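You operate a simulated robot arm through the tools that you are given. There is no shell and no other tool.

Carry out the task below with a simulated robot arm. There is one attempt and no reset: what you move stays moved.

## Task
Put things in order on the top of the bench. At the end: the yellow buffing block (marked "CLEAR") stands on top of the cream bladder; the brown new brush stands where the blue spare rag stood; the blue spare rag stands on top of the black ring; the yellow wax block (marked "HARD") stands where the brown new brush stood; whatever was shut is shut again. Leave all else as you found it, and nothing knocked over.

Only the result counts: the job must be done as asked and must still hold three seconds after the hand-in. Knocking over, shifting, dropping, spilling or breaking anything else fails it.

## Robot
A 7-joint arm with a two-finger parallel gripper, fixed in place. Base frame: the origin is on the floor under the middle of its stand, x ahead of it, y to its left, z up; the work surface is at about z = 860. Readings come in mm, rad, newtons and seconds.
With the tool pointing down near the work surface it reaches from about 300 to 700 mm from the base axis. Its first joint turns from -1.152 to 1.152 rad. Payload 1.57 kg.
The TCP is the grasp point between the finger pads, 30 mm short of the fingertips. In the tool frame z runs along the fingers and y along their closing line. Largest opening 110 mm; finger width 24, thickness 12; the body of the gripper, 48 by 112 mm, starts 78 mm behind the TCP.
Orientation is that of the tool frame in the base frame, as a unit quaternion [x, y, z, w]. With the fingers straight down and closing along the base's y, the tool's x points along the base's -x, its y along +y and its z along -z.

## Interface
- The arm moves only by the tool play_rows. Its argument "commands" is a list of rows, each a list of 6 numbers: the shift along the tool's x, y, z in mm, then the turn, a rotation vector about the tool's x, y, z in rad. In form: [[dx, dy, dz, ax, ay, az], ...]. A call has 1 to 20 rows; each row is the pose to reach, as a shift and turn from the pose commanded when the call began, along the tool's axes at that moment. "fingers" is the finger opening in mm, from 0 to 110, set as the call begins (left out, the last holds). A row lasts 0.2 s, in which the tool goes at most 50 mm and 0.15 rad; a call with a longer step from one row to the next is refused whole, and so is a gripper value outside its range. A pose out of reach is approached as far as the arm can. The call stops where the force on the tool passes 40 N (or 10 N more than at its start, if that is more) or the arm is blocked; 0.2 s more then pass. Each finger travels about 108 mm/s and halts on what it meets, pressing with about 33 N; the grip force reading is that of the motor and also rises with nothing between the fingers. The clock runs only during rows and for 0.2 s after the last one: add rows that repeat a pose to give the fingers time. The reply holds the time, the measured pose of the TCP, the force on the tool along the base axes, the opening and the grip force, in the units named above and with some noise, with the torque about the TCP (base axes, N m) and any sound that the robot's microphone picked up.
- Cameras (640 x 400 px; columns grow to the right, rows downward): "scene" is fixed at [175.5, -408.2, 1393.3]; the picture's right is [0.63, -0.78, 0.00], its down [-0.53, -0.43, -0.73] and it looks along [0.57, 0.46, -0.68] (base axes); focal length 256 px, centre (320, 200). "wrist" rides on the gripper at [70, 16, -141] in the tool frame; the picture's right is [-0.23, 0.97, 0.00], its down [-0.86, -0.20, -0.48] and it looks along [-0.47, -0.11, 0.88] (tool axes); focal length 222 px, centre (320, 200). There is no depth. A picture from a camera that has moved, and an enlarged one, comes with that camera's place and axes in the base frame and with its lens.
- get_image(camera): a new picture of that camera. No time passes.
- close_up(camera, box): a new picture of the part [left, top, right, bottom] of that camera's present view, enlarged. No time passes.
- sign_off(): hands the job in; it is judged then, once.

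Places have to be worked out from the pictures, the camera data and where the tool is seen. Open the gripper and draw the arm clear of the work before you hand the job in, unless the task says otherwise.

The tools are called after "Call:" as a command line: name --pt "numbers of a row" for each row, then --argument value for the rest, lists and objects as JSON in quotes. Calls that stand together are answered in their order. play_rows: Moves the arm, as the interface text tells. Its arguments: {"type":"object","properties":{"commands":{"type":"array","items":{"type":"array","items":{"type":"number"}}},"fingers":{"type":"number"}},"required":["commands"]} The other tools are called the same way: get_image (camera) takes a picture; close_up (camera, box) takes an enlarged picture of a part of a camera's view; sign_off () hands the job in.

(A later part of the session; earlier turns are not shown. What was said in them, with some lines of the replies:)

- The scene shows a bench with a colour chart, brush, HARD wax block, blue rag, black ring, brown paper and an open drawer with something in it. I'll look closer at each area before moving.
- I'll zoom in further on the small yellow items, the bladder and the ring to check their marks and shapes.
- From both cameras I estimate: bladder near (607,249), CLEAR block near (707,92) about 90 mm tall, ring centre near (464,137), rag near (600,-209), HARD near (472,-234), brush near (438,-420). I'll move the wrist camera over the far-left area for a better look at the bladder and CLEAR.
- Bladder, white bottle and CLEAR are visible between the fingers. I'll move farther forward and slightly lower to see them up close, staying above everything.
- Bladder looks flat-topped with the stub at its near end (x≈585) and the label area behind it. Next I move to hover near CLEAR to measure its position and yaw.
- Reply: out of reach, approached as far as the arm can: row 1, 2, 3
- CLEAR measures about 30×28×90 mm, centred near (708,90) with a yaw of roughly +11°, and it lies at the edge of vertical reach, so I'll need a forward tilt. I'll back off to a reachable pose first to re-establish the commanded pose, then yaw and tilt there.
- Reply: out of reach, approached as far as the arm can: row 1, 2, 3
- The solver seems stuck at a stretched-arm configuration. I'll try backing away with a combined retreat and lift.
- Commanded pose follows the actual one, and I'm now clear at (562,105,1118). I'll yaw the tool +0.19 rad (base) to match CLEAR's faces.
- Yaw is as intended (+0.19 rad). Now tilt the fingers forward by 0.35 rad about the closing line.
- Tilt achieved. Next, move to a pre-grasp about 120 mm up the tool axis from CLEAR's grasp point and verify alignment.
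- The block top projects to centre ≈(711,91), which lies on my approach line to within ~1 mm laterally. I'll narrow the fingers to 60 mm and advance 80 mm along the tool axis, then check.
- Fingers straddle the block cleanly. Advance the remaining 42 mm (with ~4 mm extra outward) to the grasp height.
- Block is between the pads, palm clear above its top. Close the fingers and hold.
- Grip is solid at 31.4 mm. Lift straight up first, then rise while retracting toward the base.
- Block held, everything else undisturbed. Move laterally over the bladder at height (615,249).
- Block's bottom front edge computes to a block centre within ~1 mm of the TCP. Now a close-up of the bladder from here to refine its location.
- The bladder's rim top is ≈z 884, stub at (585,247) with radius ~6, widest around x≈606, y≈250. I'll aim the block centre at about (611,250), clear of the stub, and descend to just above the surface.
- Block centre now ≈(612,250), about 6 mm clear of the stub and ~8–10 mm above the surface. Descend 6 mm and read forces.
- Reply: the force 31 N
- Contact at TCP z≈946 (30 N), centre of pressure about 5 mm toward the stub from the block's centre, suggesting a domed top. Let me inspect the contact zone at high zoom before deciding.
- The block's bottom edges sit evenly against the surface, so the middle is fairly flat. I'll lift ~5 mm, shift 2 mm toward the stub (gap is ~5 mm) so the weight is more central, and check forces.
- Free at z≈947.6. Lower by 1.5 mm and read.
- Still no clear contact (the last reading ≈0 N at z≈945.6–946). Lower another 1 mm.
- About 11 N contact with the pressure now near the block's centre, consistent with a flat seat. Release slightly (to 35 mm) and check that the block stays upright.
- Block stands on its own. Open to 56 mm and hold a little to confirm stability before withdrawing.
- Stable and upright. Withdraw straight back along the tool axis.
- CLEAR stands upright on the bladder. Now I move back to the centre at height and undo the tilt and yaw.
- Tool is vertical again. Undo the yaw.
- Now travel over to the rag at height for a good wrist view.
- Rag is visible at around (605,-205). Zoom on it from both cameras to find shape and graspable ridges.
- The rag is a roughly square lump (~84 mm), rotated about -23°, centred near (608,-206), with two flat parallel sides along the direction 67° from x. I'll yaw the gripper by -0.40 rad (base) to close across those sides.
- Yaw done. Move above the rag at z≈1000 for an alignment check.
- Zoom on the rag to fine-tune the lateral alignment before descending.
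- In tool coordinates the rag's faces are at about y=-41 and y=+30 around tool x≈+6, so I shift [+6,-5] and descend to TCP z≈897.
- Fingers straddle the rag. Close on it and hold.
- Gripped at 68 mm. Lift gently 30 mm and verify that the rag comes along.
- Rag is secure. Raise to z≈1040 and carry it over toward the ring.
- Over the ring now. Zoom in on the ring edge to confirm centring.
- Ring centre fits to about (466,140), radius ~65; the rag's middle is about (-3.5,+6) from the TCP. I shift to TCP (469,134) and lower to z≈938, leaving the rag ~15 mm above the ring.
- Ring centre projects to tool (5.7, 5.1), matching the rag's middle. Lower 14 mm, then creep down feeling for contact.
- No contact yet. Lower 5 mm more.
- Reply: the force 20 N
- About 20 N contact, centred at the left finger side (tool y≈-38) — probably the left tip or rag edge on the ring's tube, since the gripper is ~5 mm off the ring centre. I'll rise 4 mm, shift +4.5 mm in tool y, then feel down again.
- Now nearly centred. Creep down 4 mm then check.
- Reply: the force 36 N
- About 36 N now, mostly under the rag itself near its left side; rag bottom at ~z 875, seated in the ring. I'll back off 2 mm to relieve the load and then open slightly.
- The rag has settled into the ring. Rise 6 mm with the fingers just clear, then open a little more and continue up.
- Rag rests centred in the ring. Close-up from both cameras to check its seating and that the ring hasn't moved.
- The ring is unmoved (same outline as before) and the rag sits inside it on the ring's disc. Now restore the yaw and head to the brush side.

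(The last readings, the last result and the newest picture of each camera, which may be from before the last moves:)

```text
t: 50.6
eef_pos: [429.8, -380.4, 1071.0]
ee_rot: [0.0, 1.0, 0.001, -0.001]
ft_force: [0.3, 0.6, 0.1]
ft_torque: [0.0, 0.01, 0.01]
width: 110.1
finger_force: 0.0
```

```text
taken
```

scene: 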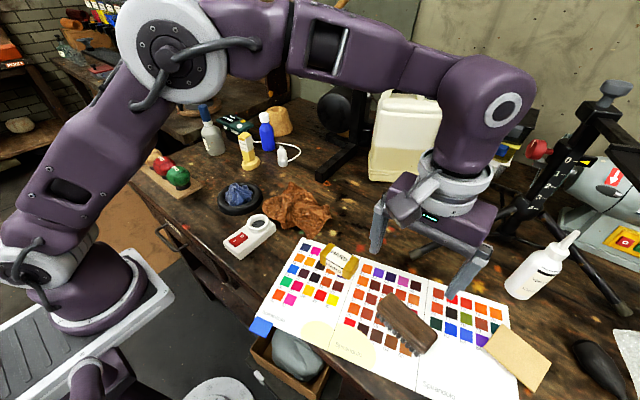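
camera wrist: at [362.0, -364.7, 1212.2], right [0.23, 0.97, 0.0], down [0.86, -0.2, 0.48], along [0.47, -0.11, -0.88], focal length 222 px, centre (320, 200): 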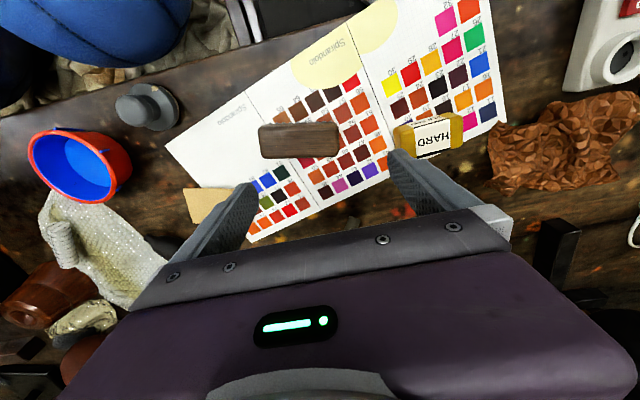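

Brush is clearly visible between the fingers. Zoom on the brush and HARD block.

Call:
close_up --camera "wrist" --box '[240, 95, 360, 175]'

Call:
close_up --camera "wrist" --box '[380, 95, 480, 165]'

Call:
close_up --camera "scene" --box '[365, 280, 453, 365]'

Call:
close_up --camera "scene" --box '[310, 235, 370, 290]'

```text
5.00 times, centred on (300, 135) of wrist
camera zoom: at [362.0, -364.7, 1212.2], right [0.23, 0.97, 0.0], down [0.86, -0.2, 0.48], along [0.47, -0.11, -0.88], focal length 1111 px, centre (420, 525)
```

zoom: 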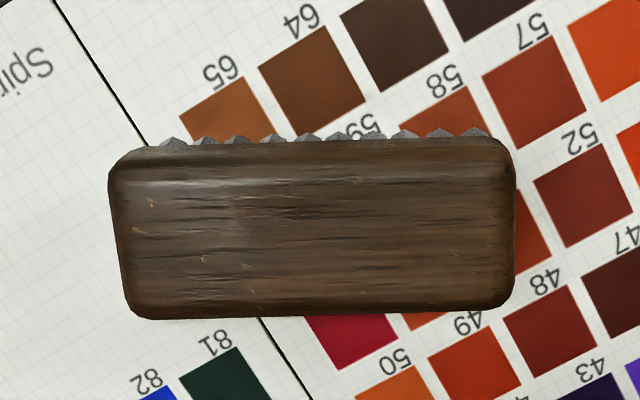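

```text
5.71 times, centred on (430, 130) of wrist
camera zoom: at [362.0, -364.7, 1212.2], right [0.23, 0.97, 0.0], down [0.86, -0.2, 0.48], along [0.47, -0.11, -0.88], focal length 1269 px, centre (-309, 600)
```

zoom: 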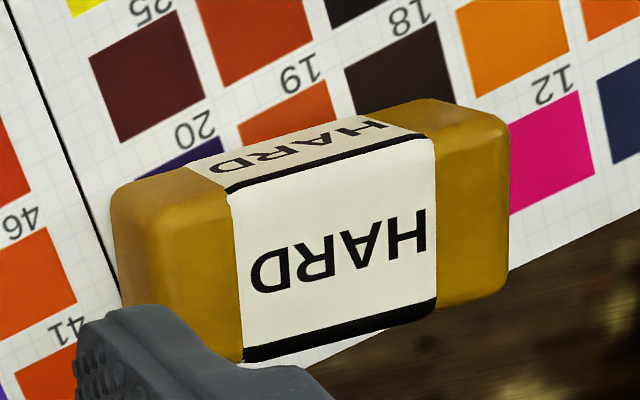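

```text
4.71 times, centred on (409, 322) of scene
camera zoom: at [175.5, -408.2, 1393.3], right [0.63, -0.78, 0.0], down [-0.53, -0.43, -0.73], along [0.57, 0.46, -0.68], focal length 1205 px, centre (-99, -376)
```

zoom: 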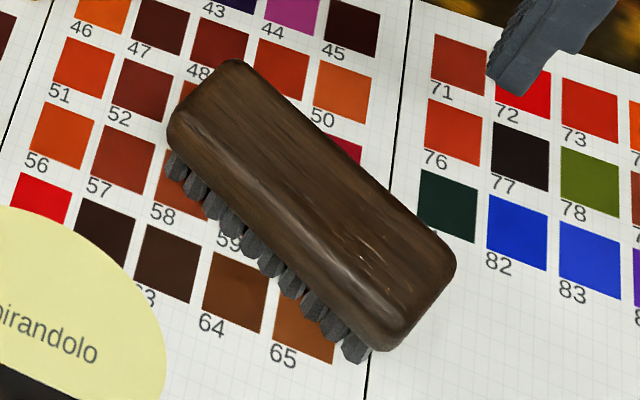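

```text
7.27 times, centred on (340, 262) of scene
camera zoom: at [175.5, -408.2, 1393.3], right [0.63, -0.78, 0.0], down [-0.53, -0.43, -0.73], along [0.57, 0.46, -0.68], focal length 1862 px, centre (174, -254)
```

zoom: 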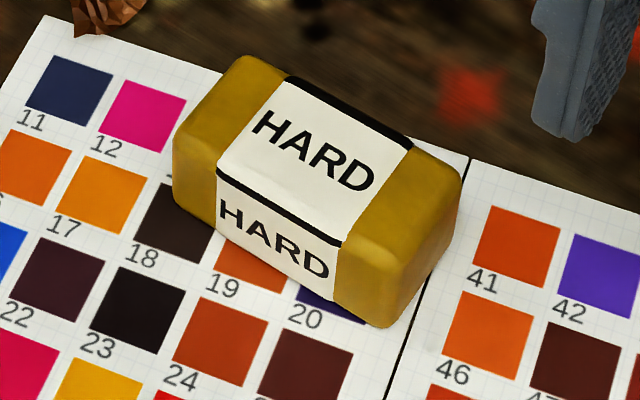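

Brush: ~113×47 mm, top at z≈895, centre ≈(432,-412), long axis about 11° off y. I must close across its width, so I rotate the gripper by -1.766 rad (base) in place at height.

Call:
play_rows --pt "0 0 0 0 0 0.14" --pt "0 0 0 0 0 0.28" --pt "0 0 0 0 0 0.42" --pt "0 0 0 0 0 0.56" --pt "0 0 0 0 0 0.7" --pt "0 0 0 0 0 0.84" --pt "0 0 0 0 0 0.98" --pt "0 0 0 0 0 1.12" --pt "0 0 0 0 0 1.26" --pt "0 0 0 0 0 1.4" --pt "0 0 0 0 0 1.54" --pt "0 0 0 0 0 1.66" --pt "0 0 0 0 0 1.766" --pt "0 0 0 0 0 1.766" --fingers 90

Call:
get_image --camera "wrist"

Call:
get_image --camera "scene"

```text
t: 53.6
eef_pos: [431.0, -381.4, 1070.3]
ee_rot: [0.773, 0.634, 0.0, 0.0]
ft_force: [0.5, 0.2, 0.3]
ft_torque: [-0.01, -0.02, 0.02]
width: 90.0
finger_force: 0.1
```

```text
taken
camera wrist: at [462.2, -315.9, 1211.4], right [0.91, -0.41, 0.0], down [-0.36, -0.8, 0.48], along [-0.2, -0.44, -0.88], focal length 222 px, centre (320, 200)
```

wrist: 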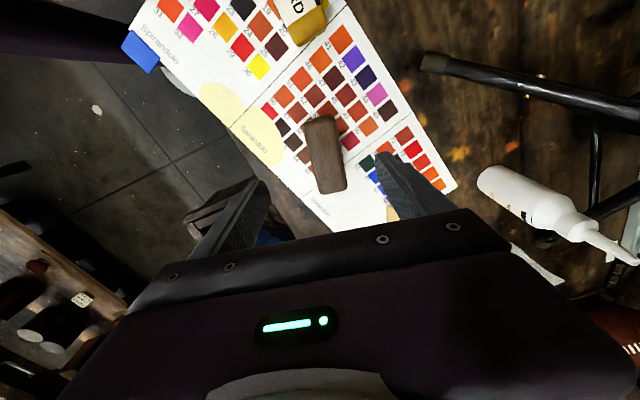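

```text
taken
```

scene: 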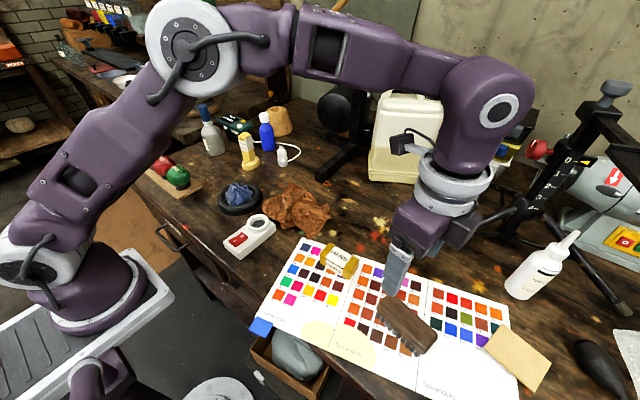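

Rotation achieved. Zoom on the brush in this view to measure alignment with the fingers.

Call:
close_up --camera "wrist" --box '[270, 100, 390, 210]'

```text
3.64 times, centred on (330, 155) of wrist
camera zoom: at [462.2, -315.9, 1211.4], right [0.91, -0.41, 0.0], down [-0.36, -0.8, 0.48], along [-0.2, -0.44, -0.88], focal length 808 px, centre (284, 364)
```

zoom: 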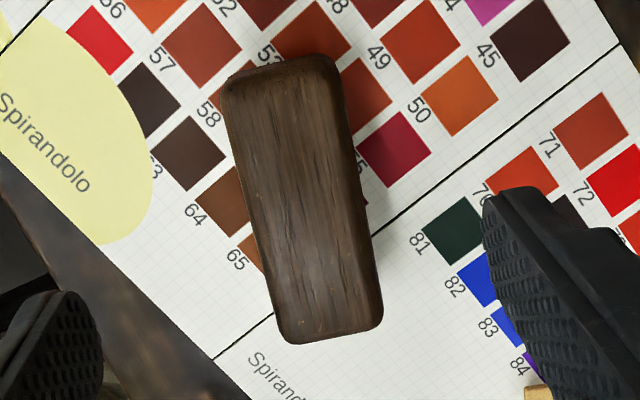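

In the tool frame the brush is aligned within ~1.4°, centred at about (-34, 2). Move over it and lower to z≈960 first.

Call:
play_rows --pt "-17 1 20 0 0 0" --pt "-34 2 45 0 0 0" --pt "-34 2 80 0 0 0" --pt "-34 2 110 0 0 0" --pt "-34 2 110 0 0 0" --fingers 90

Call:
get_image --camera "wrist"

Call:
close_up --camera "scene" --box '[340, 220, 470, 370]'

```text
t: 54.8
eef_pos: [426.5, -416.0, 958.5]
ee_rot: [0.773, 0.634, 0.0, 0.0]
ft_force: [0.9, 0.2, 0.6]
ft_torque: [0.04, 0.01, -0.02]
width: 89.9
finger_force: 0.1
```

```text
taken
camera wrist: at [457.5, -350.2, 1100.2], right [0.91, -0.41, 0.0], down [-0.36, -0.8, 0.48], along [-0.2, -0.44, -0.88], focal length 222 px, centre (320, 200)
```

wrist: 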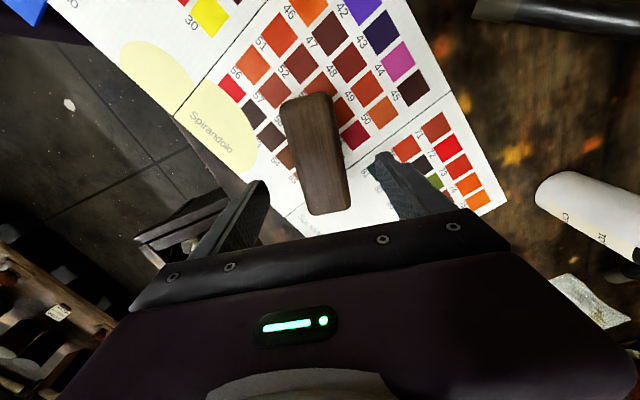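

```text
2.67 times, centred on (405, 295) of scene
camera zoom: at [175.5, -408.2, 1393.3], right [0.63, -0.78, 0.0], down [-0.53, -0.43, -0.73], along [0.57, 0.46, -0.68], focal length 683 px, centre (93, -53)
```

zoom: 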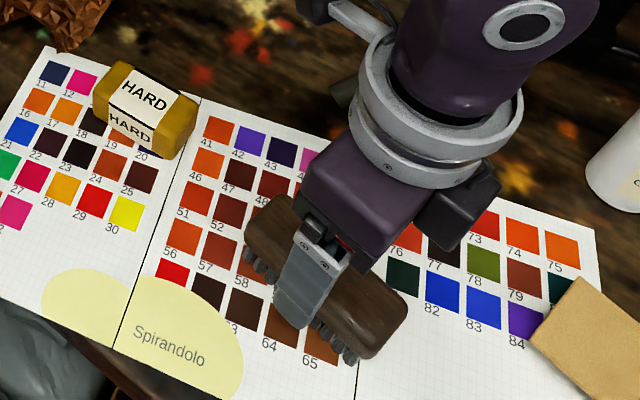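

Brush is centred under the gripper. Descend to TCP z≈904 so the pads cover the wooden body.

Call:
play_rows --pt "0 -1 18 0 0 0" --pt "0 -1 36 0 0 0" --pt "0 -1 54 0 0 0" --pt "0 -1 54 0 0 0" --fingers 80

Call:
close_up --camera "scene" --box '[365, 270, 455, 360]'

Call:
get_image --camera "wrist"

```text
t: 55.8
eef_pos: [426.4, -413.6, 905.3]
ee_rot: [0.773, 0.634, 0.001, 0.0]
ft_force: [-0.4, 1.2, 0.4]
ft_torque: [-0.01, -0.01, -0.01]
width: 80.1
finger_force: 0.1
```

```text
4.44 times, centred on (410, 315) of scene
camera zoom: at [175.5, -408.2, 1393.3], right [0.63, -0.78, 0.0], down [-0.53, -0.43, -0.73], along [0.57, 0.46, -0.68], focal length 1138 px, centre (-80, -311)
```

zoom: 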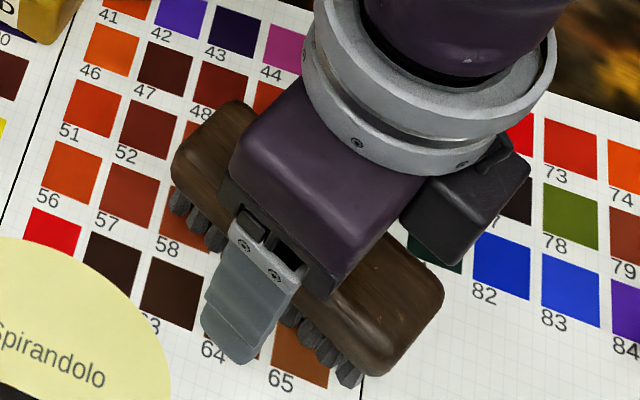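

```text
taken
camera wrist: at [456.6, -349.1, 1046.4], right [0.91, -0.41, 0.0], down [-0.36, -0.8, 0.48], along [-0.2, -0.44, -0.88], focal length 222 px, centre (320, 200)
```

wrist: 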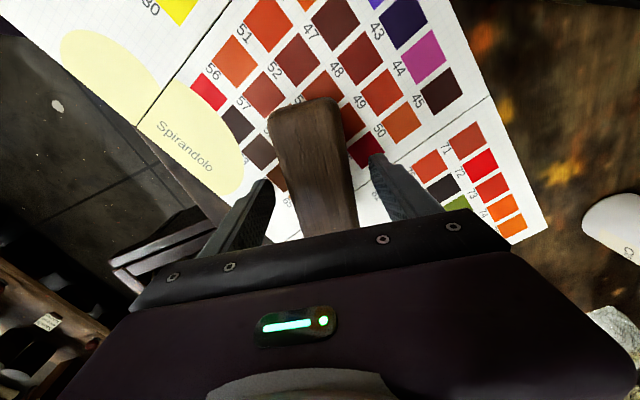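

Zoom to check lateral centring before closing, to avoid dragging the brush.

Call:
close_up --camera "wrist" --box '[230, 85, 410, 235]'

```text
2.67 times, centred on (320, 160) of wrist
camera zoom: at [456.6, -349.1, 1046.4], right [0.91, -0.41, 0.0], down [-0.36, -0.8, 0.48], along [-0.2, -0.44, -0.88], focal length 592 px, centre (320, 307)
```

zoom: 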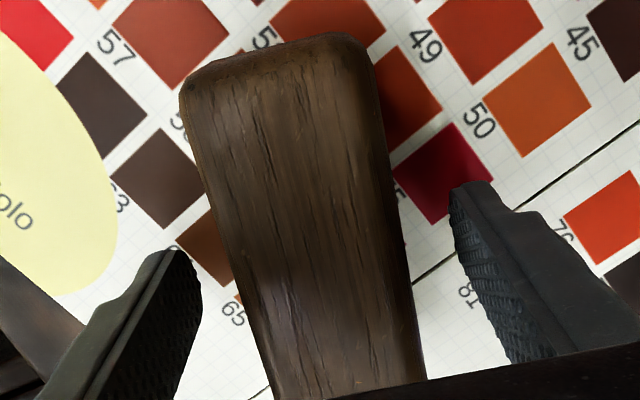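

The brush edges compute to tool y = -23.4/+23.6 — well centred. Close.

Call:
play_rows --pt "0 0 0 0 0 0" --pt "0 0 0 0 0 0" --pt "0 0 0 0 0 0" --pt "0 0 0 0 0 0" --fingers 20

Call:
play_rows --pt "0 0 -6 0 0 0" --pt "0 0 -14 0 0 0" --pt "0 0 -25 0 0 0" --pt "0 0 -25 0 0 0" --fingers 20

Call:
close_up --camera "scene" --box '[355, 250, 455, 360]'

Call:
get_image --camera "wrist"

```text
t: 56.8
eef_pos: [426.2, -414.8, 904.7]
ee_rot: [0.773, 0.635, 0.0, 0.0]
ft_force: [-0.5, -0.8, -0.2]
ft_torque: [-0.05, 0.06, -0.02]
width: 44.9
finger_force: 32.7
```

```text
t: 57.8
eef_pos: [425.6, -415.7, 930.8]
ee_rot: [0.773, 0.634, 0.0, 0.0]
ft_force: [0.6, -0.1, -1.6]
ft_torque: [-0.01, 0.0, -0.02]
width: 44.7
finger_force: 33.1
```

```text
3.64 times, centred on (405, 305) of scene
camera zoom: at [175.6, -408.2, 1393.3], right [0.63, -0.78, 0.0], down [-0.53, -0.43, -0.73], along [0.57, 0.46, -0.68], focal length 931 px, centre (11, -182)
```

zoom: 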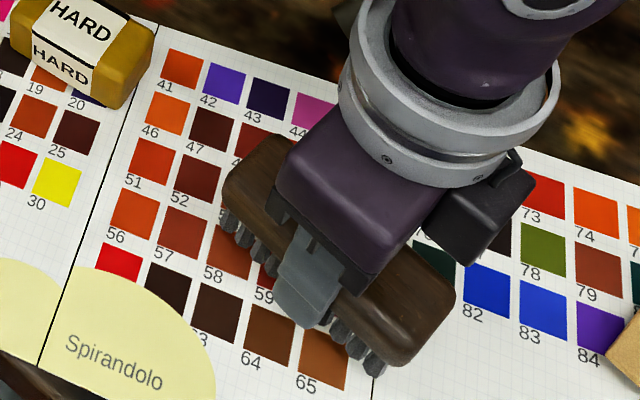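

```text
taken
camera wrist: at [456.1, -349.5, 1072.1], right [0.91, -0.41, 0.0], down [-0.36, -0.8, 0.48], along [-0.2, -0.44, -0.88], focal length 222 px, centre (320, 200)
```

wrist: 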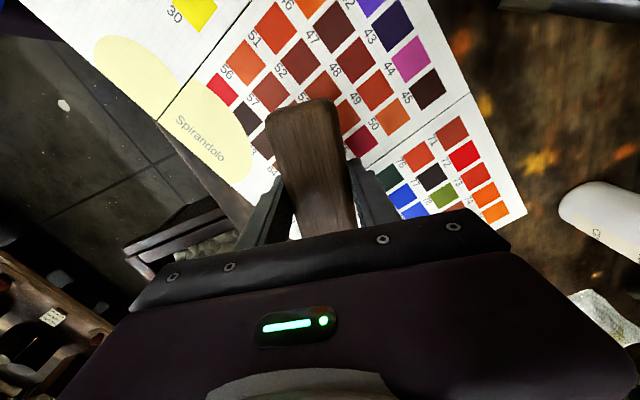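

Brush is held (44.7 mm). It stood at ≈(426.5,-414). Raise and carry it to the rag's former spot (≈606,-206) keeping the same orientation.

Call:
play_rows --pt "0 0 -40 0 0 0" --pt "0 0 -80 0 0 0" --pt "34 19.5 -80 0 0 0" --pt "68 39 -80 0 0 0" --pt "103 58.5 -80 0 0 0" --pt "137 78 -80 0 0 0" --pt "171 97.5 -80 0 0 0" --pt "205 117 -80 0 0 0" --pt "239.8 136.5 -80 0 0 0" --pt "239.8 136.5 -80 0 0 0" --pt "239.8 136.5 -80 0 0 0" --fingers 20

Call:
get_image --camera "wrist"

Call:
get_image --camera "scene"

```text
t: 60.2
eef_pos: [606.2, -206.9, 1011.1]
ee_rot: [0.773, 0.634, 0.0, 0.0]
ft_force: [0.3, -0.6, -0.7]
ft_torque: [-0.01, -0.01, -0.01]
width: 44.6
finger_force: 33.3
```

```text
taken
camera wrist: at [636.7, -140.6, 1152.8], right [0.91, -0.41, 0.0], down [-0.36, -0.8, 0.48], along [-0.2, -0.44, -0.88], focal length 222 px, centre (320, 200)
```

wrist: 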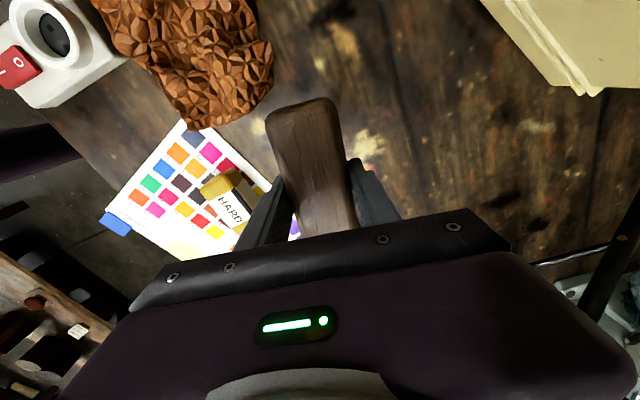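

```text
taken
```

scene: 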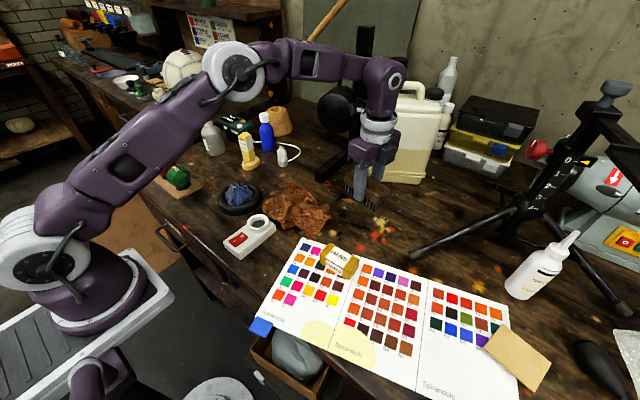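

Clear of the paper lump (≈35 mm gap). Lower to just above the bench.

Call:
play_rows --pt "0 0 30 0 0 0" --pt "0 0 60 0 0 0" --pt "0 0 85 0 0 0" --pt "0 0 101 0 0 0" --pt "0 0 101 0 0 0" --fingers 20

Call:
close_up --camera "scene" --box '[300, 150, 430, 260]'

```text
t: 61.4
eef_pos: [605.5, -206.0, 910.2]
ee_rot: [0.772, 0.635, 0.0, 0.0]
ft_force: [-0.1, -0.1, -0.4]
ft_torque: [0.0, 0.0, 0.02]
width: 44.6
finger_force: 33.3
```

```text
3.64 times, centred on (365, 205) of scene
camera zoom: at [175.6, -408.2, 1393.3], right [0.63, -0.78, 0.0], down [-0.53, -0.43, -0.73], along [0.57, 0.46, -0.68], focal length 931 px, centre (156, 182)
```

zoom: 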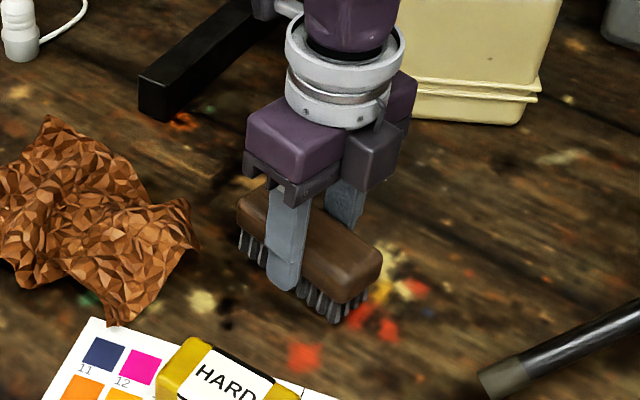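

Creep down the last ~5 mm watching for contact.

Call:
play_rows --pt "0 0 2 0 0 0" --pt "0 0 4 0 0 0" --pt "0 0 4 0 0 0" --fingers 20

```text
t: 62.2
eef_pos: [606.5, -206.2, 905.9]
ee_rot: [0.773, 0.635, 0.0, 0.0]
ft_force: [0.7, -0.9, -0.6]
ft_torque: [0.01, 0.03, -0.02]
width: 44.4
finger_force: 33.3
```

Call:
play_rows --pt "0 0 1.5 0 0 0" --pt "0 0 1.5 0 0 0" --fingers 20

```text
t: 62.8
eef_pos: [606.2, -205.3, 904.0]
ee_rot: [0.772, 0.635, -0.001, 0.0]
ft_force: [0.2, 0.8, -1.0]
ft_torque: [-0.01, -0.02, 0.01]
width: 44.7
finger_force: 32.3
```

Call:
play_rows --pt "0 0 1 0 0 0" --pt "0 0 1 0 0 0" --fingers 20

```text
t: 63.4
eef_pos: [606.2, -206.4, 902.8]
ee_rot: [0.773, 0.635, 0.0, -0.001]
ft_force: [-0.9, -0.4, -1.0]
ft_torque: [0.01, 0.01, -0.02]
width: 44.6
finger_force: 32.8
```

Call:
play_rows --pt "0 0 1 0 0 0" --pt "0 0 1 0 0 0" --fingers 20

Call:
close_up --camera "scene" --box '[340, 190, 400, 240]'

```text
t: 64.0
eef_pos: [606.3, -206.6, 903.1]
ee_rot: [0.773, 0.634, 0.0, 0.001]
ft_force: [-1.9, 0.6, 1.8]
ft_torque: [-0.01, 0.06, -0.05]
width: 44.9
finger_force: 32.8
```

```text
8.00 times, centred on (370, 215) of scene
camera zoom: at [175.5, -408.2, 1393.3], right [0.63, -0.78, 0.0], down [-0.53, -0.43, -0.73], along [0.57, 0.46, -0.68], focal length 2048 px, centre (-80, 80)
```

zoom: 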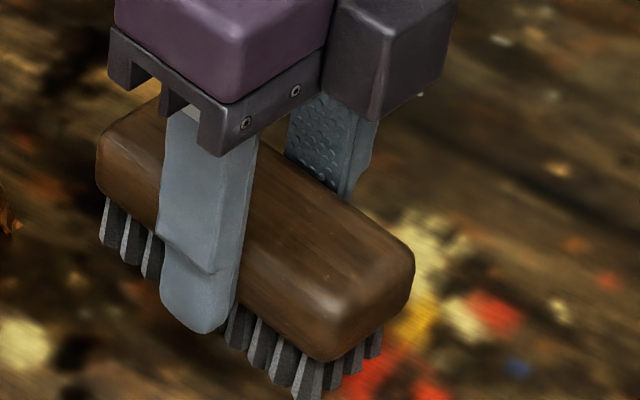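

Call:
play_rows --pt "0 0 0.8 0 0 0" --pt "0 0 0.8 0 0 0" --fingers 20

```text
t: 64.6
eef_pos: [605.1, -206.0, 902.1]
ee_rot: [0.772, 0.635, 0.001, 0.001]
ft_force: [-2.7, 3.5, 14.0]
ft_torque: [0.22, 0.25, 0.01]
width: 44.5
finger_force: 33.1
```

Contact (14 N): brush is on the bench. Open slightly, then verify.

Call:
play_rows --pt "0 0 -0.5 0 0 0" --pt "0 0 -0.5 0 0 0" --fingers 20

Call:
play_rows --pt "0 0 0 0 0 0" --pt "0 0 0 0 0 0" --pt "0 0 0 0 0 0" --fingers 56

Call:
close_up --camera "scene" --box '[330, 180, 410, 240]'

```text
t: 65.2
eef_pos: [605.7, -206.4, 901.7]
ee_rot: [0.773, 0.634, 0.001, 0.001]
ft_force: [1.0, -0.5, 10.7]
ft_torque: [0.09, 0.05, 0.05]
width: 44.6
finger_force: 33.4
```

```text
t: 66.0
eef_pos: [606.5, -205.6, 901.6]
ee_rot: [0.773, 0.635, -0.001, 0.0]
ft_force: [0.1, -0.3, 0.8]
ft_torque: [-0.02, 0.03, 0.0]
width: 55.9
finger_force: 0.1
```

```text
6.67 times, centred on (370, 210) of scene
camera zoom: at [175.5, -408.2, 1393.3], right [0.63, -0.78, 0.0], down [-0.53, -0.43, -0.73], along [0.57, 0.46, -0.68], focal length 1706 px, centre (-13, 133)
```

zoom: 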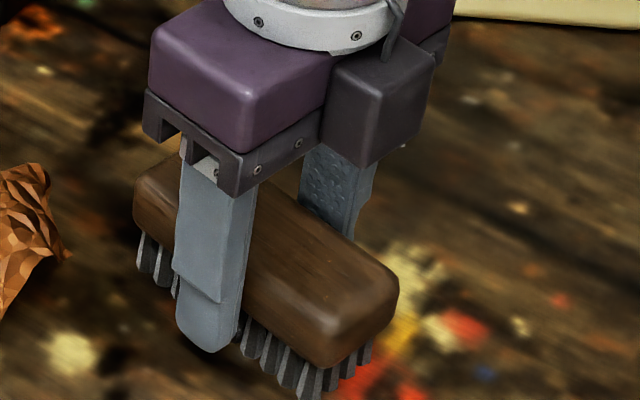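

Brush released and standing. Withdraw straight up.

Call:
play_rows --pt "0 0 -10 0 0 0" --pt "0 0 -30 0 0 0" --pt "0 0 -65 0 0 0" --pt "0 0 -105 0 0 0" --pt "0 0 -145 0 0 0" --pt "0 0 -145 0 0 0" --fingers 60

Call:
get_image --camera "wrist"

Call:
close_up --camera "scene" --box '[300, 170, 430, 280]'

```text
t: 67.4
eef_pos: [605.3, -206.5, 1048.3]
ee_rot: [0.773, 0.634, 0.0, -0.001]
ft_force: [-0.3, -1.1, 0.3]
ft_torque: [-0.02, 0.01, -0.01]
width: 60.0
finger_force: 0.1
```

```text
taken
camera wrist: at [636.6, -141.5, 1188.7], right [0.91, -0.41, 0.0], down [-0.36, -0.8, 0.48], along [-0.2, -0.44, -0.88], focal length 222 px, centre (320, 200)
```

wrist: 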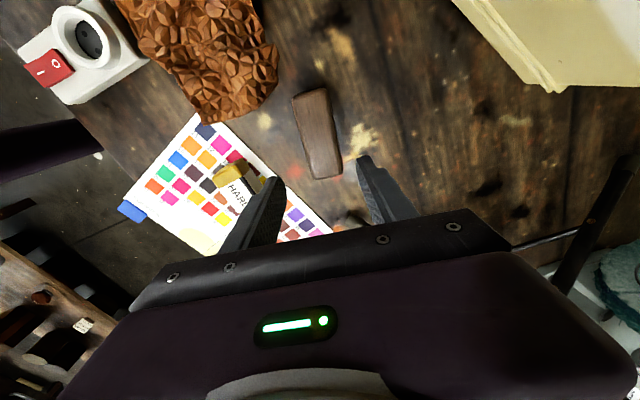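

```text
3.64 times, centred on (365, 225) of scene
camera zoom: at [175.5, -408.2, 1393.3], right [0.63, -0.78, 0.0], down [-0.53, -0.43, -0.73], along [0.57, 0.46, -0.68], focal length 931 px, centre (156, 109)
```

zoom: 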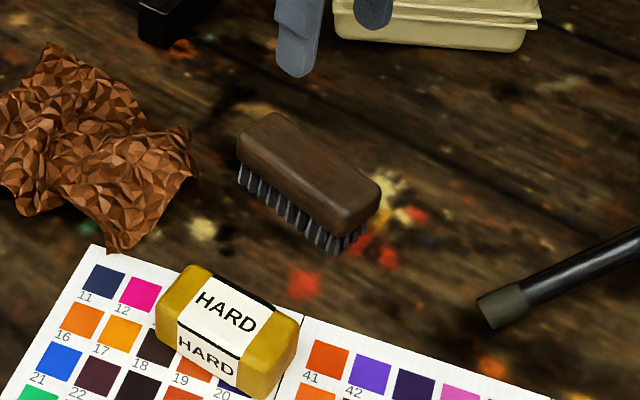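

Brush stands upright on the rag's former spot. HARD block: centre ≈(470,-228), 80 mm along y, 42 mm wide, top z≈897, yaw ≈+2.5°. Move above it and adjust yaw by +0.24 rad (base) so the fingers close across its width.

Call:
play_rows --pt "-10 -26 0 0 0 -0.06" --pt "-20 -52 10 0 0 -0.12" --pt "-30 -78 20 0 0 -0.18" --pt "-40 -104 30 0 0 -0.24" --pt "-48 -128.4 40 0 0 -0.24" --pt "-48 -128.4 40 0 0 -0.24" --fingers 80

Call:
get_image --camera "wrist"

Call:
close_up --camera "wrist" --box '[260, 70, 400, 200]'

Call:
close_up --camera "scene" --box '[270, 150, 430, 300]'

```text
t: 68.8
eef_pos: [470.5, -228.1, 1007.8]
ee_rot: [0.691, 0.723, 0.0, 0.001]
ft_force: [0.4, -0.3, 0.0]
ft_torque: [-0.03, 0.02, 0.02]
width: 79.9
finger_force: 0.1
```

```text
taken
camera wrist: at [484.9, -157.7, 1148.5], right [0.98, -0.18, 0.0], down [-0.16, -0.86, 0.48], along [-0.09, -0.47, -0.88], focal length 222 px, centre (320, 200)
```

wrist: 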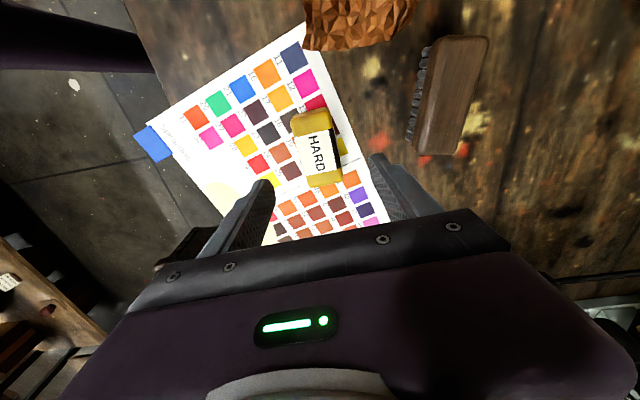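

```text
3.08 times, centred on (330, 135) of wrist
camera zoom: at [484.9, -157.7, 1148.5], right [0.98, -0.18, 0.0], down [-0.16, -0.86, 0.48], along [-0.09, -0.47, -0.88], focal length 684 px, centre (289, 400)
```

zoom: 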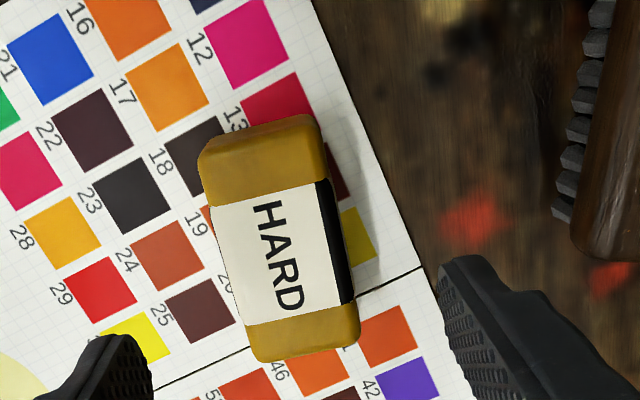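

```text
2.67 times, centred on (350, 225) of scene
camera zoom: at [175.5, -408.2, 1393.3], right [0.63, -0.78, 0.0], down [-0.53, -0.43, -0.73], along [0.57, 0.46, -0.68], focal length 683 px, centre (240, 133)
```

zoom: 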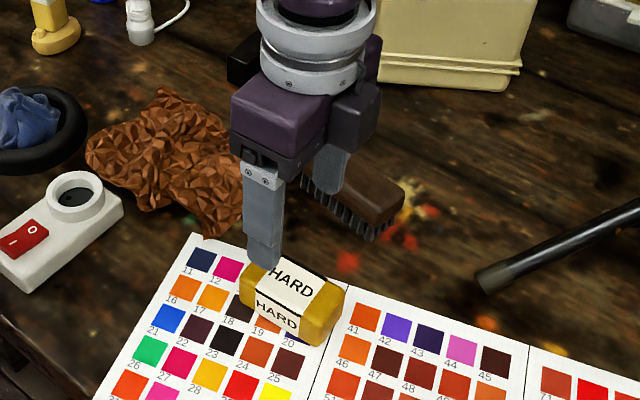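

HARD centre sits at tool (-3,-3) with only ~1.6° misalignment. Shift, trim yaw, and lower most of the way.

Call:
play_rows --pt "-3 -3 20 0 0 0.028" --pt "-3 -3 45 0 0 0.028" --pt "-3 -3 70 0 0 0.028" --pt "-3 -3 70 0 0 0.028" --fingers 80

Call:
close_up --camera "wrist" --box '[230, 50, 410, 230]'

Call:
close_up --camera "scene" --box '[290, 190, 390, 290]'

```text
t: 69.8
eef_pos: [468.9, -232.5, 936.2]
ee_rot: [0.701, 0.714, 0.001, 0.0]
ft_force: [0.4, 0.2, -0.6]
ft_torque: [0.0, -0.01, -0.01]
width: 80.0
finger_force: 0.0
```

```text
2.22 times, centred on (320, 140) of wrist
camera zoom: at [484.8, -161.6, 1078.2], right [0.98, -0.21, 0.0], down [-0.18, -0.86, 0.48], along [-0.1, -0.47, -0.88], focal length 494 px, centre (320, 333)
```

zoom: 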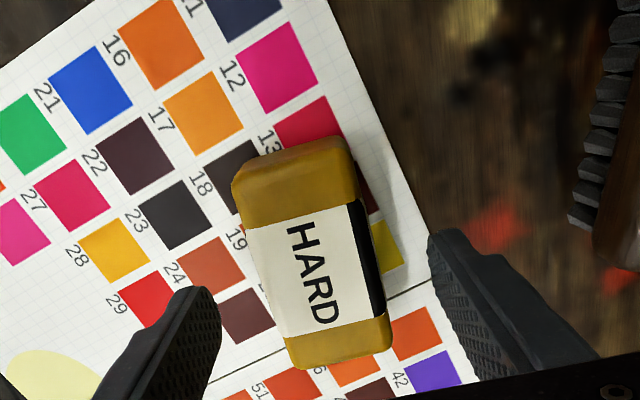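

```text
4.00 times, centred on (340, 240) of scene
camera zoom: at [175.5, -408.2, 1393.3], right [0.63, -0.78, 0.0], down [-0.53, -0.43, -0.73], along [0.57, 0.46, -0.68], focal length 1024 px, centre (240, 40)
```

zoom: 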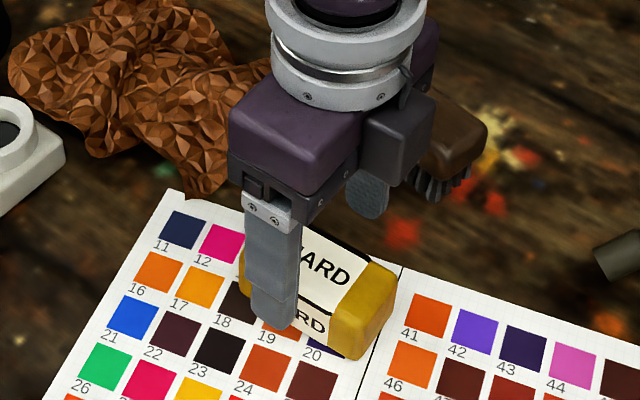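

Aligned within ~1.5 mm. Descend to TCP z≈897 and close.

Call:
play_rows --pt "1 -1.5 13 0 0 0" --pt "2 -1.5 26 0 0 0" --pt "2 -1.5 39 0 0 0" --pt "2 -1.5 39 0 0 0" --fingers 80

Call:
close_up --camera "scene" --box '[290, 190, 390, 290]'

```text
t: 70.8
eef_pos: [467.2, -229.6, 896.6]
ee_rot: [0.701, 0.713, 0.0, 0.0]
ft_force: [0.6, 1.2, 0.4]
ft_torque: [0.0, -0.02, -0.01]
width: 80.0
finger_force: 0.1
```

```text
4.00 times, centred on (340, 240) of scene
camera zoom: at [175.5, -408.2, 1393.3], right [0.63, -0.78, 0.0], down [-0.53, -0.43, -0.73], along [0.57, 0.46, -0.68], focal length 1024 px, centre (240, 40)
```

zoom: 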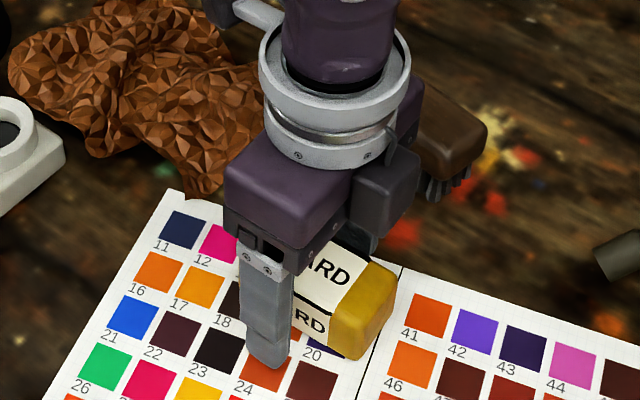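

Call:
play_rows --pt "0 0 0 0 0 0" --pt "0 0 0 0 0 0" --pt "0 0 0 0 0 0" --pt "0 0 0 0 0 0" --fingers 15

Call:
play_rows --pt "0 0 -6 0 0 0" --pt "0 0 -14 0 0 0" --pt "0 0 -25 0 0 0" --pt "0 0 -25 0 0 0" --fingers 15

Call:
close_up --camera "scene" --box '[290, 190, 390, 290]'

Call:
get_image --camera "wrist"

```text
t: 71.8
eef_pos: [466.2, -230.0, 897.5]
ee_rot: [0.701, 0.713, 0.0, 0.0]
ft_force: [0.4, 0.2, 0.1]
ft_torque: [-0.01, -0.05, 0.0]
width: 44.5
finger_force: 32.9
```

```text
t: 72.8
eef_pos: [465.9, -229.3, 923.8]
ee_rot: [0.7, 0.714, 0.0, 0.0]
ft_force: [-0.2, 0.0, -2.3]
ft_torque: [0.0, 0.01, 0.01]
width: 44.6
finger_force: 33.0
```

```text
4.00 times, centred on (340, 240) of scene
camera zoom: at [175.6, -408.2, 1393.3], right [0.63, -0.78, 0.0], down [-0.53, -0.43, -0.73], along [0.57, 0.46, -0.68], focal length 1024 px, centre (240, 40)
```

zoom: 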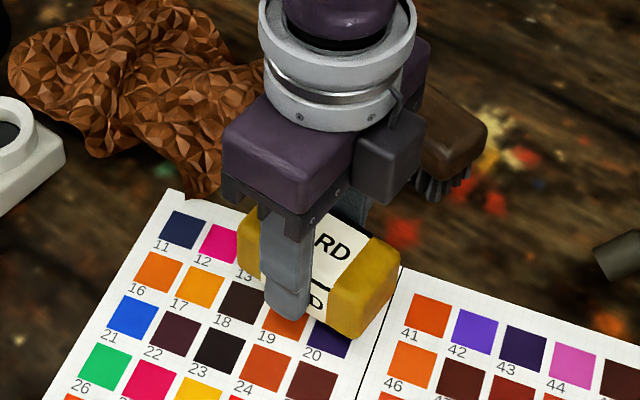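

```text
taken
camera wrist: at [482.7, -159.5, 1065.2], right [0.98, -0.21, 0.0], down [-0.18, -0.86, 0.48], along [-0.1, -0.47, -0.88], focal length 222 px, centre (320, 200)
```

wrist: 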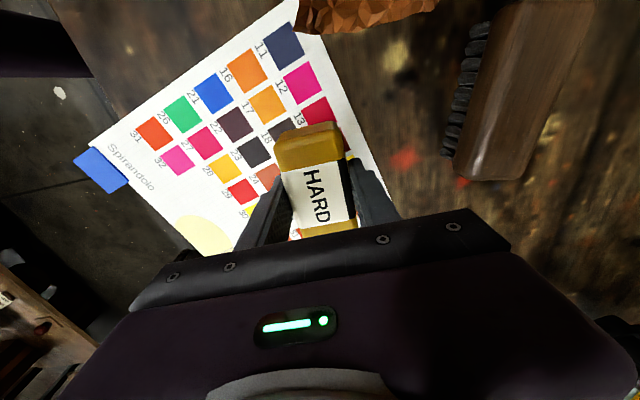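

HARD is held. Raise and carry it to the brush's former spot (426.5,-414).

Call:
play_rows --pt "0 0 -35 0 0 0" --pt "0 0 -70 0 0 0" --pt "-37 -8.5 -70 0 0 0" --pt "-74 -17 -70 0 0 0" --pt "-110 -25.5 -70 0 0 0" --pt "-147 -34 -70 0 0 0" --pt "-183.7 -42.6 -70 0 0 0" --pt "-183.7 -42.6 -70 0 0 0" --pt "-183.7 -42.6 -70 0 0 0" --fingers 15

Call:
get_image --camera "wrist"

Call:
get_image --camera "scene"

```text
t: 74.8
eef_pos: [426.7, -414.3, 994.4]
ee_rot: [0.701, 0.714, 0.001, 0.0]
ft_force: [-0.4, 0.4, -2.2]
ft_torque: [-0.02, -0.01, 0.0]
width: 44.4
finger_force: 33.0
```

```text
taken
camera wrist: at [443.0, -343.9, 1134.9], right [0.98, -0.21, 0.0], down [-0.18, -0.86, 0.48], along [-0.1, -0.47, -0.88], focal length 222 px, centre (320, 200)
```

wrist: 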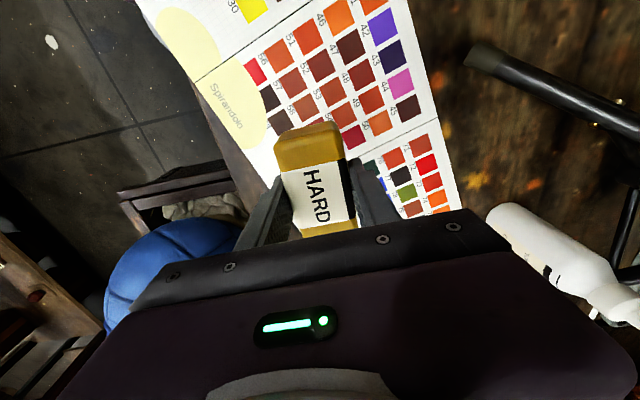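

```text
taken
```

scene: 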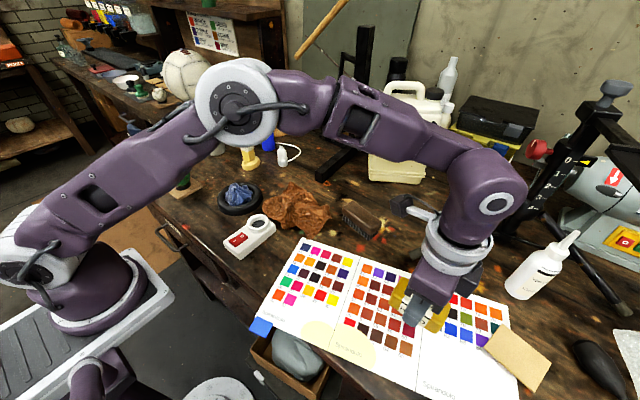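

Lower to just above the chart surface.

Call:
play_rows --pt "0 0 30 0 0 0" --pt "0 0 60 0 0 0" --pt "0 0 80 0 0 0" --pt "0 0 91 0 0 0" --pt "0 0 91 0 0 0" --fingers 15

Call:
play_rows --pt "0 0 2 0 0 0" --pt "0 0 4 0 0 0" --pt "0 0 4 0 0 0" --fingers 15

Call:
close_up --camera "scene" --box '[360, 260, 460, 360]'

```text
t: 76.0
eef_pos: [426.6, -413.1, 901.1]
ee_rot: [0.701, 0.713, 0.0, 0.0]
ft_force: [0.1, 0.3, -2.3]
ft_torque: [0.01, 0.04, 0.02]
width: 44.6
finger_force: 32.8
```

```text
t: 76.8
eef_pos: [427.0, -414.0, 898.0]
ee_rot: [0.701, 0.714, 0.0, 0.0]
ft_force: [-0.5, 0.6, -2.1]
ft_torque: [0.01, 0.01, -0.02]
width: 44.6
finger_force: 33.2
```

```text
4.00 times, centred on (410, 310) of scene
camera zoom: at [175.6, -408.2, 1393.3], right [0.63, -0.78, 0.0], down [-0.53, -0.43, -0.73], along [0.57, 0.46, -0.68], focal length 1024 px, centre (-40, -240)
```

zoom: 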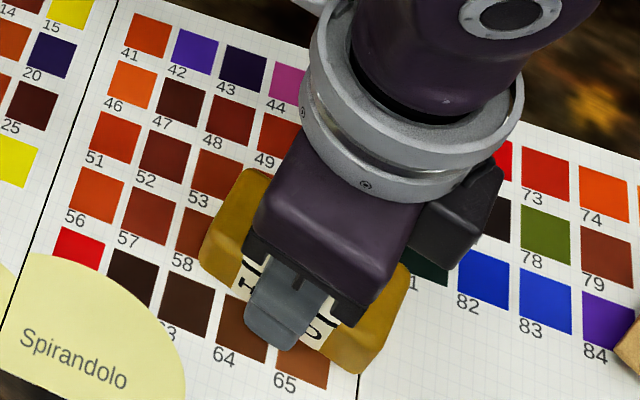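

Still carrying the weight; creep down 1 mm at a time.

Call:
play_rows --pt "0 0 1.2 0 0 0" --pt "0 0 1.2 0 0 0" --fingers 15

```text
t: 77.4
eef_pos: [427.0, -413.7, 897.1]
ee_rot: [0.7, 0.714, 0.0, 0.0]
ft_force: [-0.6, 0.7, -2.0]
ft_torque: [0.02, 0.03, -0.02]
width: 44.8
finger_force: 32.5
```

Call:
play_rows --pt "0 0 1.2 0 0 0" --pt "0 0 1.2 0 0 0" --fingers 15

```text
t: 78.0
eef_pos: [426.8, -414.4, 896.9]
ee_rot: [0.701, 0.713, -0.001, 0.001]
ft_force: [-1.1, 2.5, 17.8]
ft_torque: [0.86, 0.17, 0.05]
width: 44.4
finger_force: 32.5
```

Contact at 17.8 N (the +y edge first, tiny pitch). Ease up 0.5 mm and open gently.

Call:
play_rows --pt "0 0 -0.4 0 0 0" --pt "0 0 -0.4 0 0 0" --fingers 15

Call:
play_rows --pt "0 0 0 0 0 0" --pt "0 0 0 0 0 0" --pt "0 0 0 0 0 0" --fingers 58

Call:
close_up --camera "scene" --box '[360, 260, 460, 360]'

```text
t: 78.6
eef_pos: [426.1, -413.0, 897.7]
ee_rot: [0.701, 0.713, -0.001, 0.0]
ft_force: [-2.0, -1.7, 17.6]
ft_torque: [0.55, 0.15, 0.02]
width: 44.4
finger_force: 33.2
```

```text
t: 79.4
eef_pos: [425.2, -413.3, 895.9]
ee_rot: [0.701, 0.713, 0.0, 0.0]
ft_force: [-0.3, -0.6, 0.1]
ft_torque: [0.01, -0.01, 0.02]
width: 58.0
finger_force: 0.0
```

```text
4.00 times, centred on (410, 310) of scene
camera zoom: at [175.5, -408.2, 1393.3], right [0.63, -0.78, 0.0], down [-0.53, -0.43, -0.73], along [0.57, 0.46, -0.68], focal length 1024 px, centre (-40, -240)
```

zoom: 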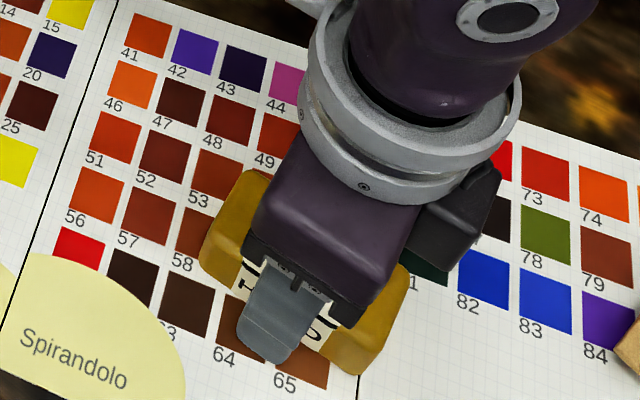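

HARD released flat on the chart. Withdraw straight up.

Call:
play_rows --pt "0 0 -10 0 0 0" --pt "0 0 -30 0 0 0" --pt "0 0 -65 0 0 0" --pt "0 0 -105 0 0 0" --pt "0 0 -150 0 0 0" --pt "0 0 -190 0 0 0" --pt "0 0 -190 0 0 0" --fingers 70

Call:
get_image --camera "scene"

Call:
get_image --camera "wrist"

```text
t: 81.0
eef_pos: [426.3, -414.2, 1087.1]
ee_rot: [0.701, 0.713, 0.0, 0.0]
ft_force: [0.3, 0.1, -0.3]
ft_torque: [0.0, 0.01, -0.02]
width: 69.7
finger_force: 0.1
```

```text
taken
```

scene: 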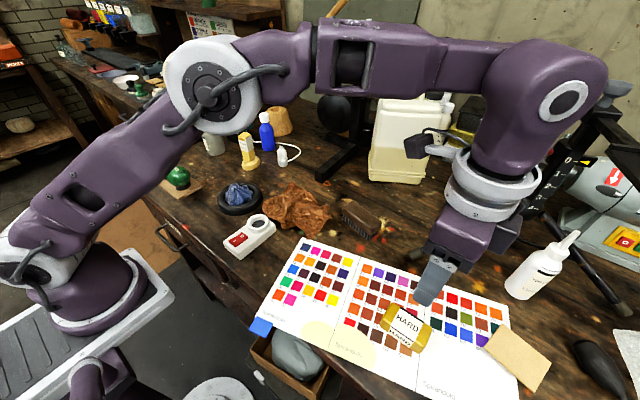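

```text
taken
camera wrist: at [443.0, -343.0, 1228.3], right [0.98, -0.21, 0.0], down [-0.19, -0.86, 0.48], along [-0.1, -0.47, -0.88], focal length 222 px, centre (320, 200)
```

wrist: 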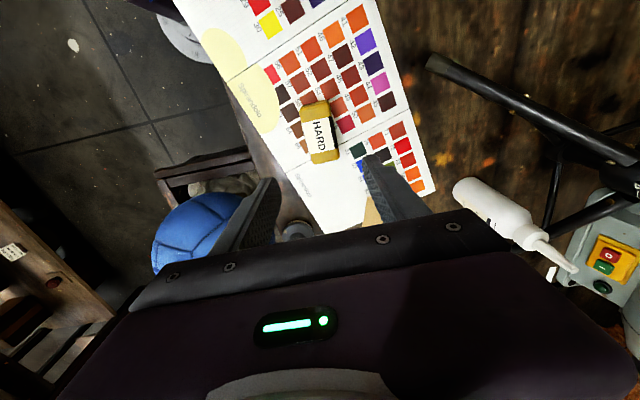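

HARD sits on the brush's former spot. Return the arm to its starting area, unwinding the yaw on the way.

Call:
play_rows --pt "20 1 -36 0 0 -0.12" --pt "55 3 -60 0 0 -0.25" --pt "92 6 -73 0 0 -0.38" --pt "130 8 -73 0 0 -0.51" --pt "168 11 -73 0 0 -0.64" --pt "206 13 -73 0 0 -0.77" --pt "244 16 -73 0 0 -0.9" --pt "282 18 -73 0 0 -1.03" --pt "320 21 -73 0 0 -1.16" --pt "358 23 -73 0 0 -1.3" --pt "402 26 -73 0 0 -1.44" --pt "402 26 -73 0 0 -1.554" --pt "402 26 -73 0 0 -1.554" --fingers 110

Call:
get_image --camera "scene"

Call:
get_image --camera "wrist"

Call:
close_up --camera "scene" --box '[200, 100, 340, 220]'

Call:
close_up --camera "scene" --box '[300, 180, 460, 370]'

```text
t: 83.8
eef_pos: [446.3, -10.7, 1159.0]
ee_rot: [0.0, 1.0, 0.0, 0.0]
ft_force: [0.3, 0.9, -0.1]
ft_torque: [-0.02, 0.02, 0.01]
width: 109.9
finger_force: 0.1
```

```text
taken
```

scene: 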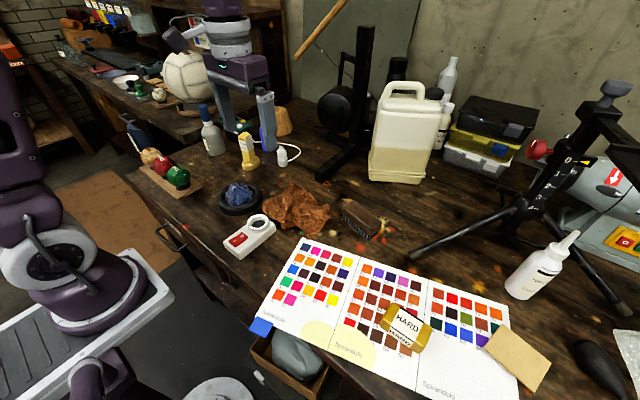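

```text
taken
camera wrist: at [378.0, 4.9, 1301.3], right [0.23, 0.97, 0.0], down [0.86, -0.2, 0.48], along [0.47, -0.11, -0.88], focal length 222 px, centre (320, 200)
```

wrist: 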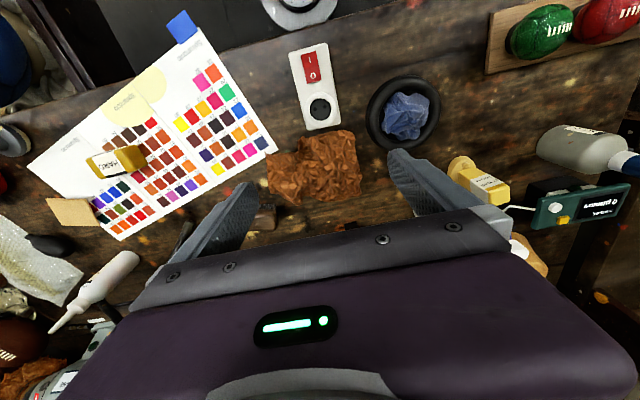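

```text
3.33 times, centred on (270, 160) of scene
camera zoom: at [175.5, -408.2, 1393.3], right [0.63, -0.78, 0.0], down [-0.53, -0.43, -0.73], along [0.57, 0.46, -0.68], focal length 853 px, centre (487, 333)
```

zoom: 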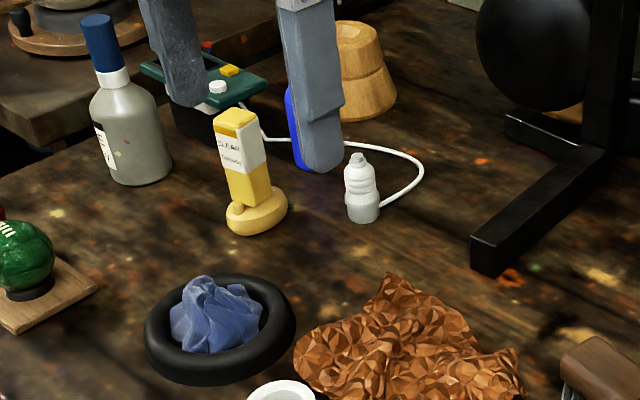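

```text
2.11 times, centred on (380, 275) of scene
camera zoom: at [175.5, -408.2, 1393.3], right [0.63, -0.78, 0.0], down [-0.53, -0.43, -0.73], along [0.57, 0.46, -0.68], focal length 539 px, centre (194, 42)
```

zoom: 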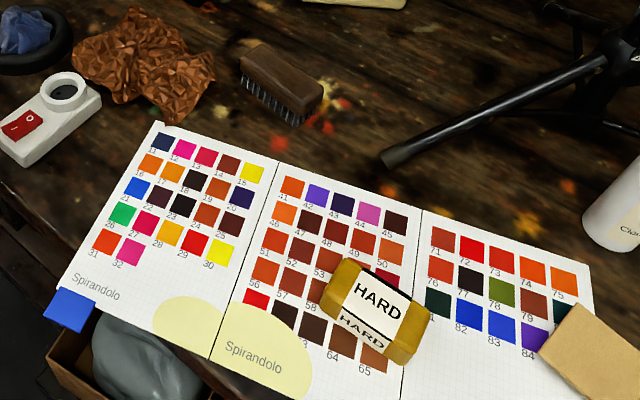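

The pictures show all four moves done and the other objects where they were at the start. CLEAR is upright on the bladder within perspective error, the rag is in the ring, the brush is on the rag's spot and HARD is on the brush's spot. I opened nothing that was shut, the gripper is open and the arm is back at its start pose, so I hand the job in.

Call:
sign_off

```text
The job is handed in.
```

I made all four moves and handed the job in; the hand-in gave no verdict, so what follows is from my last camera views.

- **Buffing block ("CLEAR"):** it stands upright on the cream bladder, just clear of the bladder's stub, and has stayed put since I released it.
- **Blue spare rag:** it sits centred in the black ring. When I let go it settled a few millimetres into the hollow. I believe it rests on the ring's disc rather than the bench, but I couldn't measure that exactly.
- **Brown new brush:** it stands bristles down where the rag was.
- **Wax block ("HARD"):** it lies flat on the colour chart where the brush was, turned about 12° from how the brush lay.

I opened nothing that was shut, and left the open drawer as I found it. Nothing was knocked over, and everything else looks unmoved compared with the starting picture. The gripper is open and the arm is back at its starting position.
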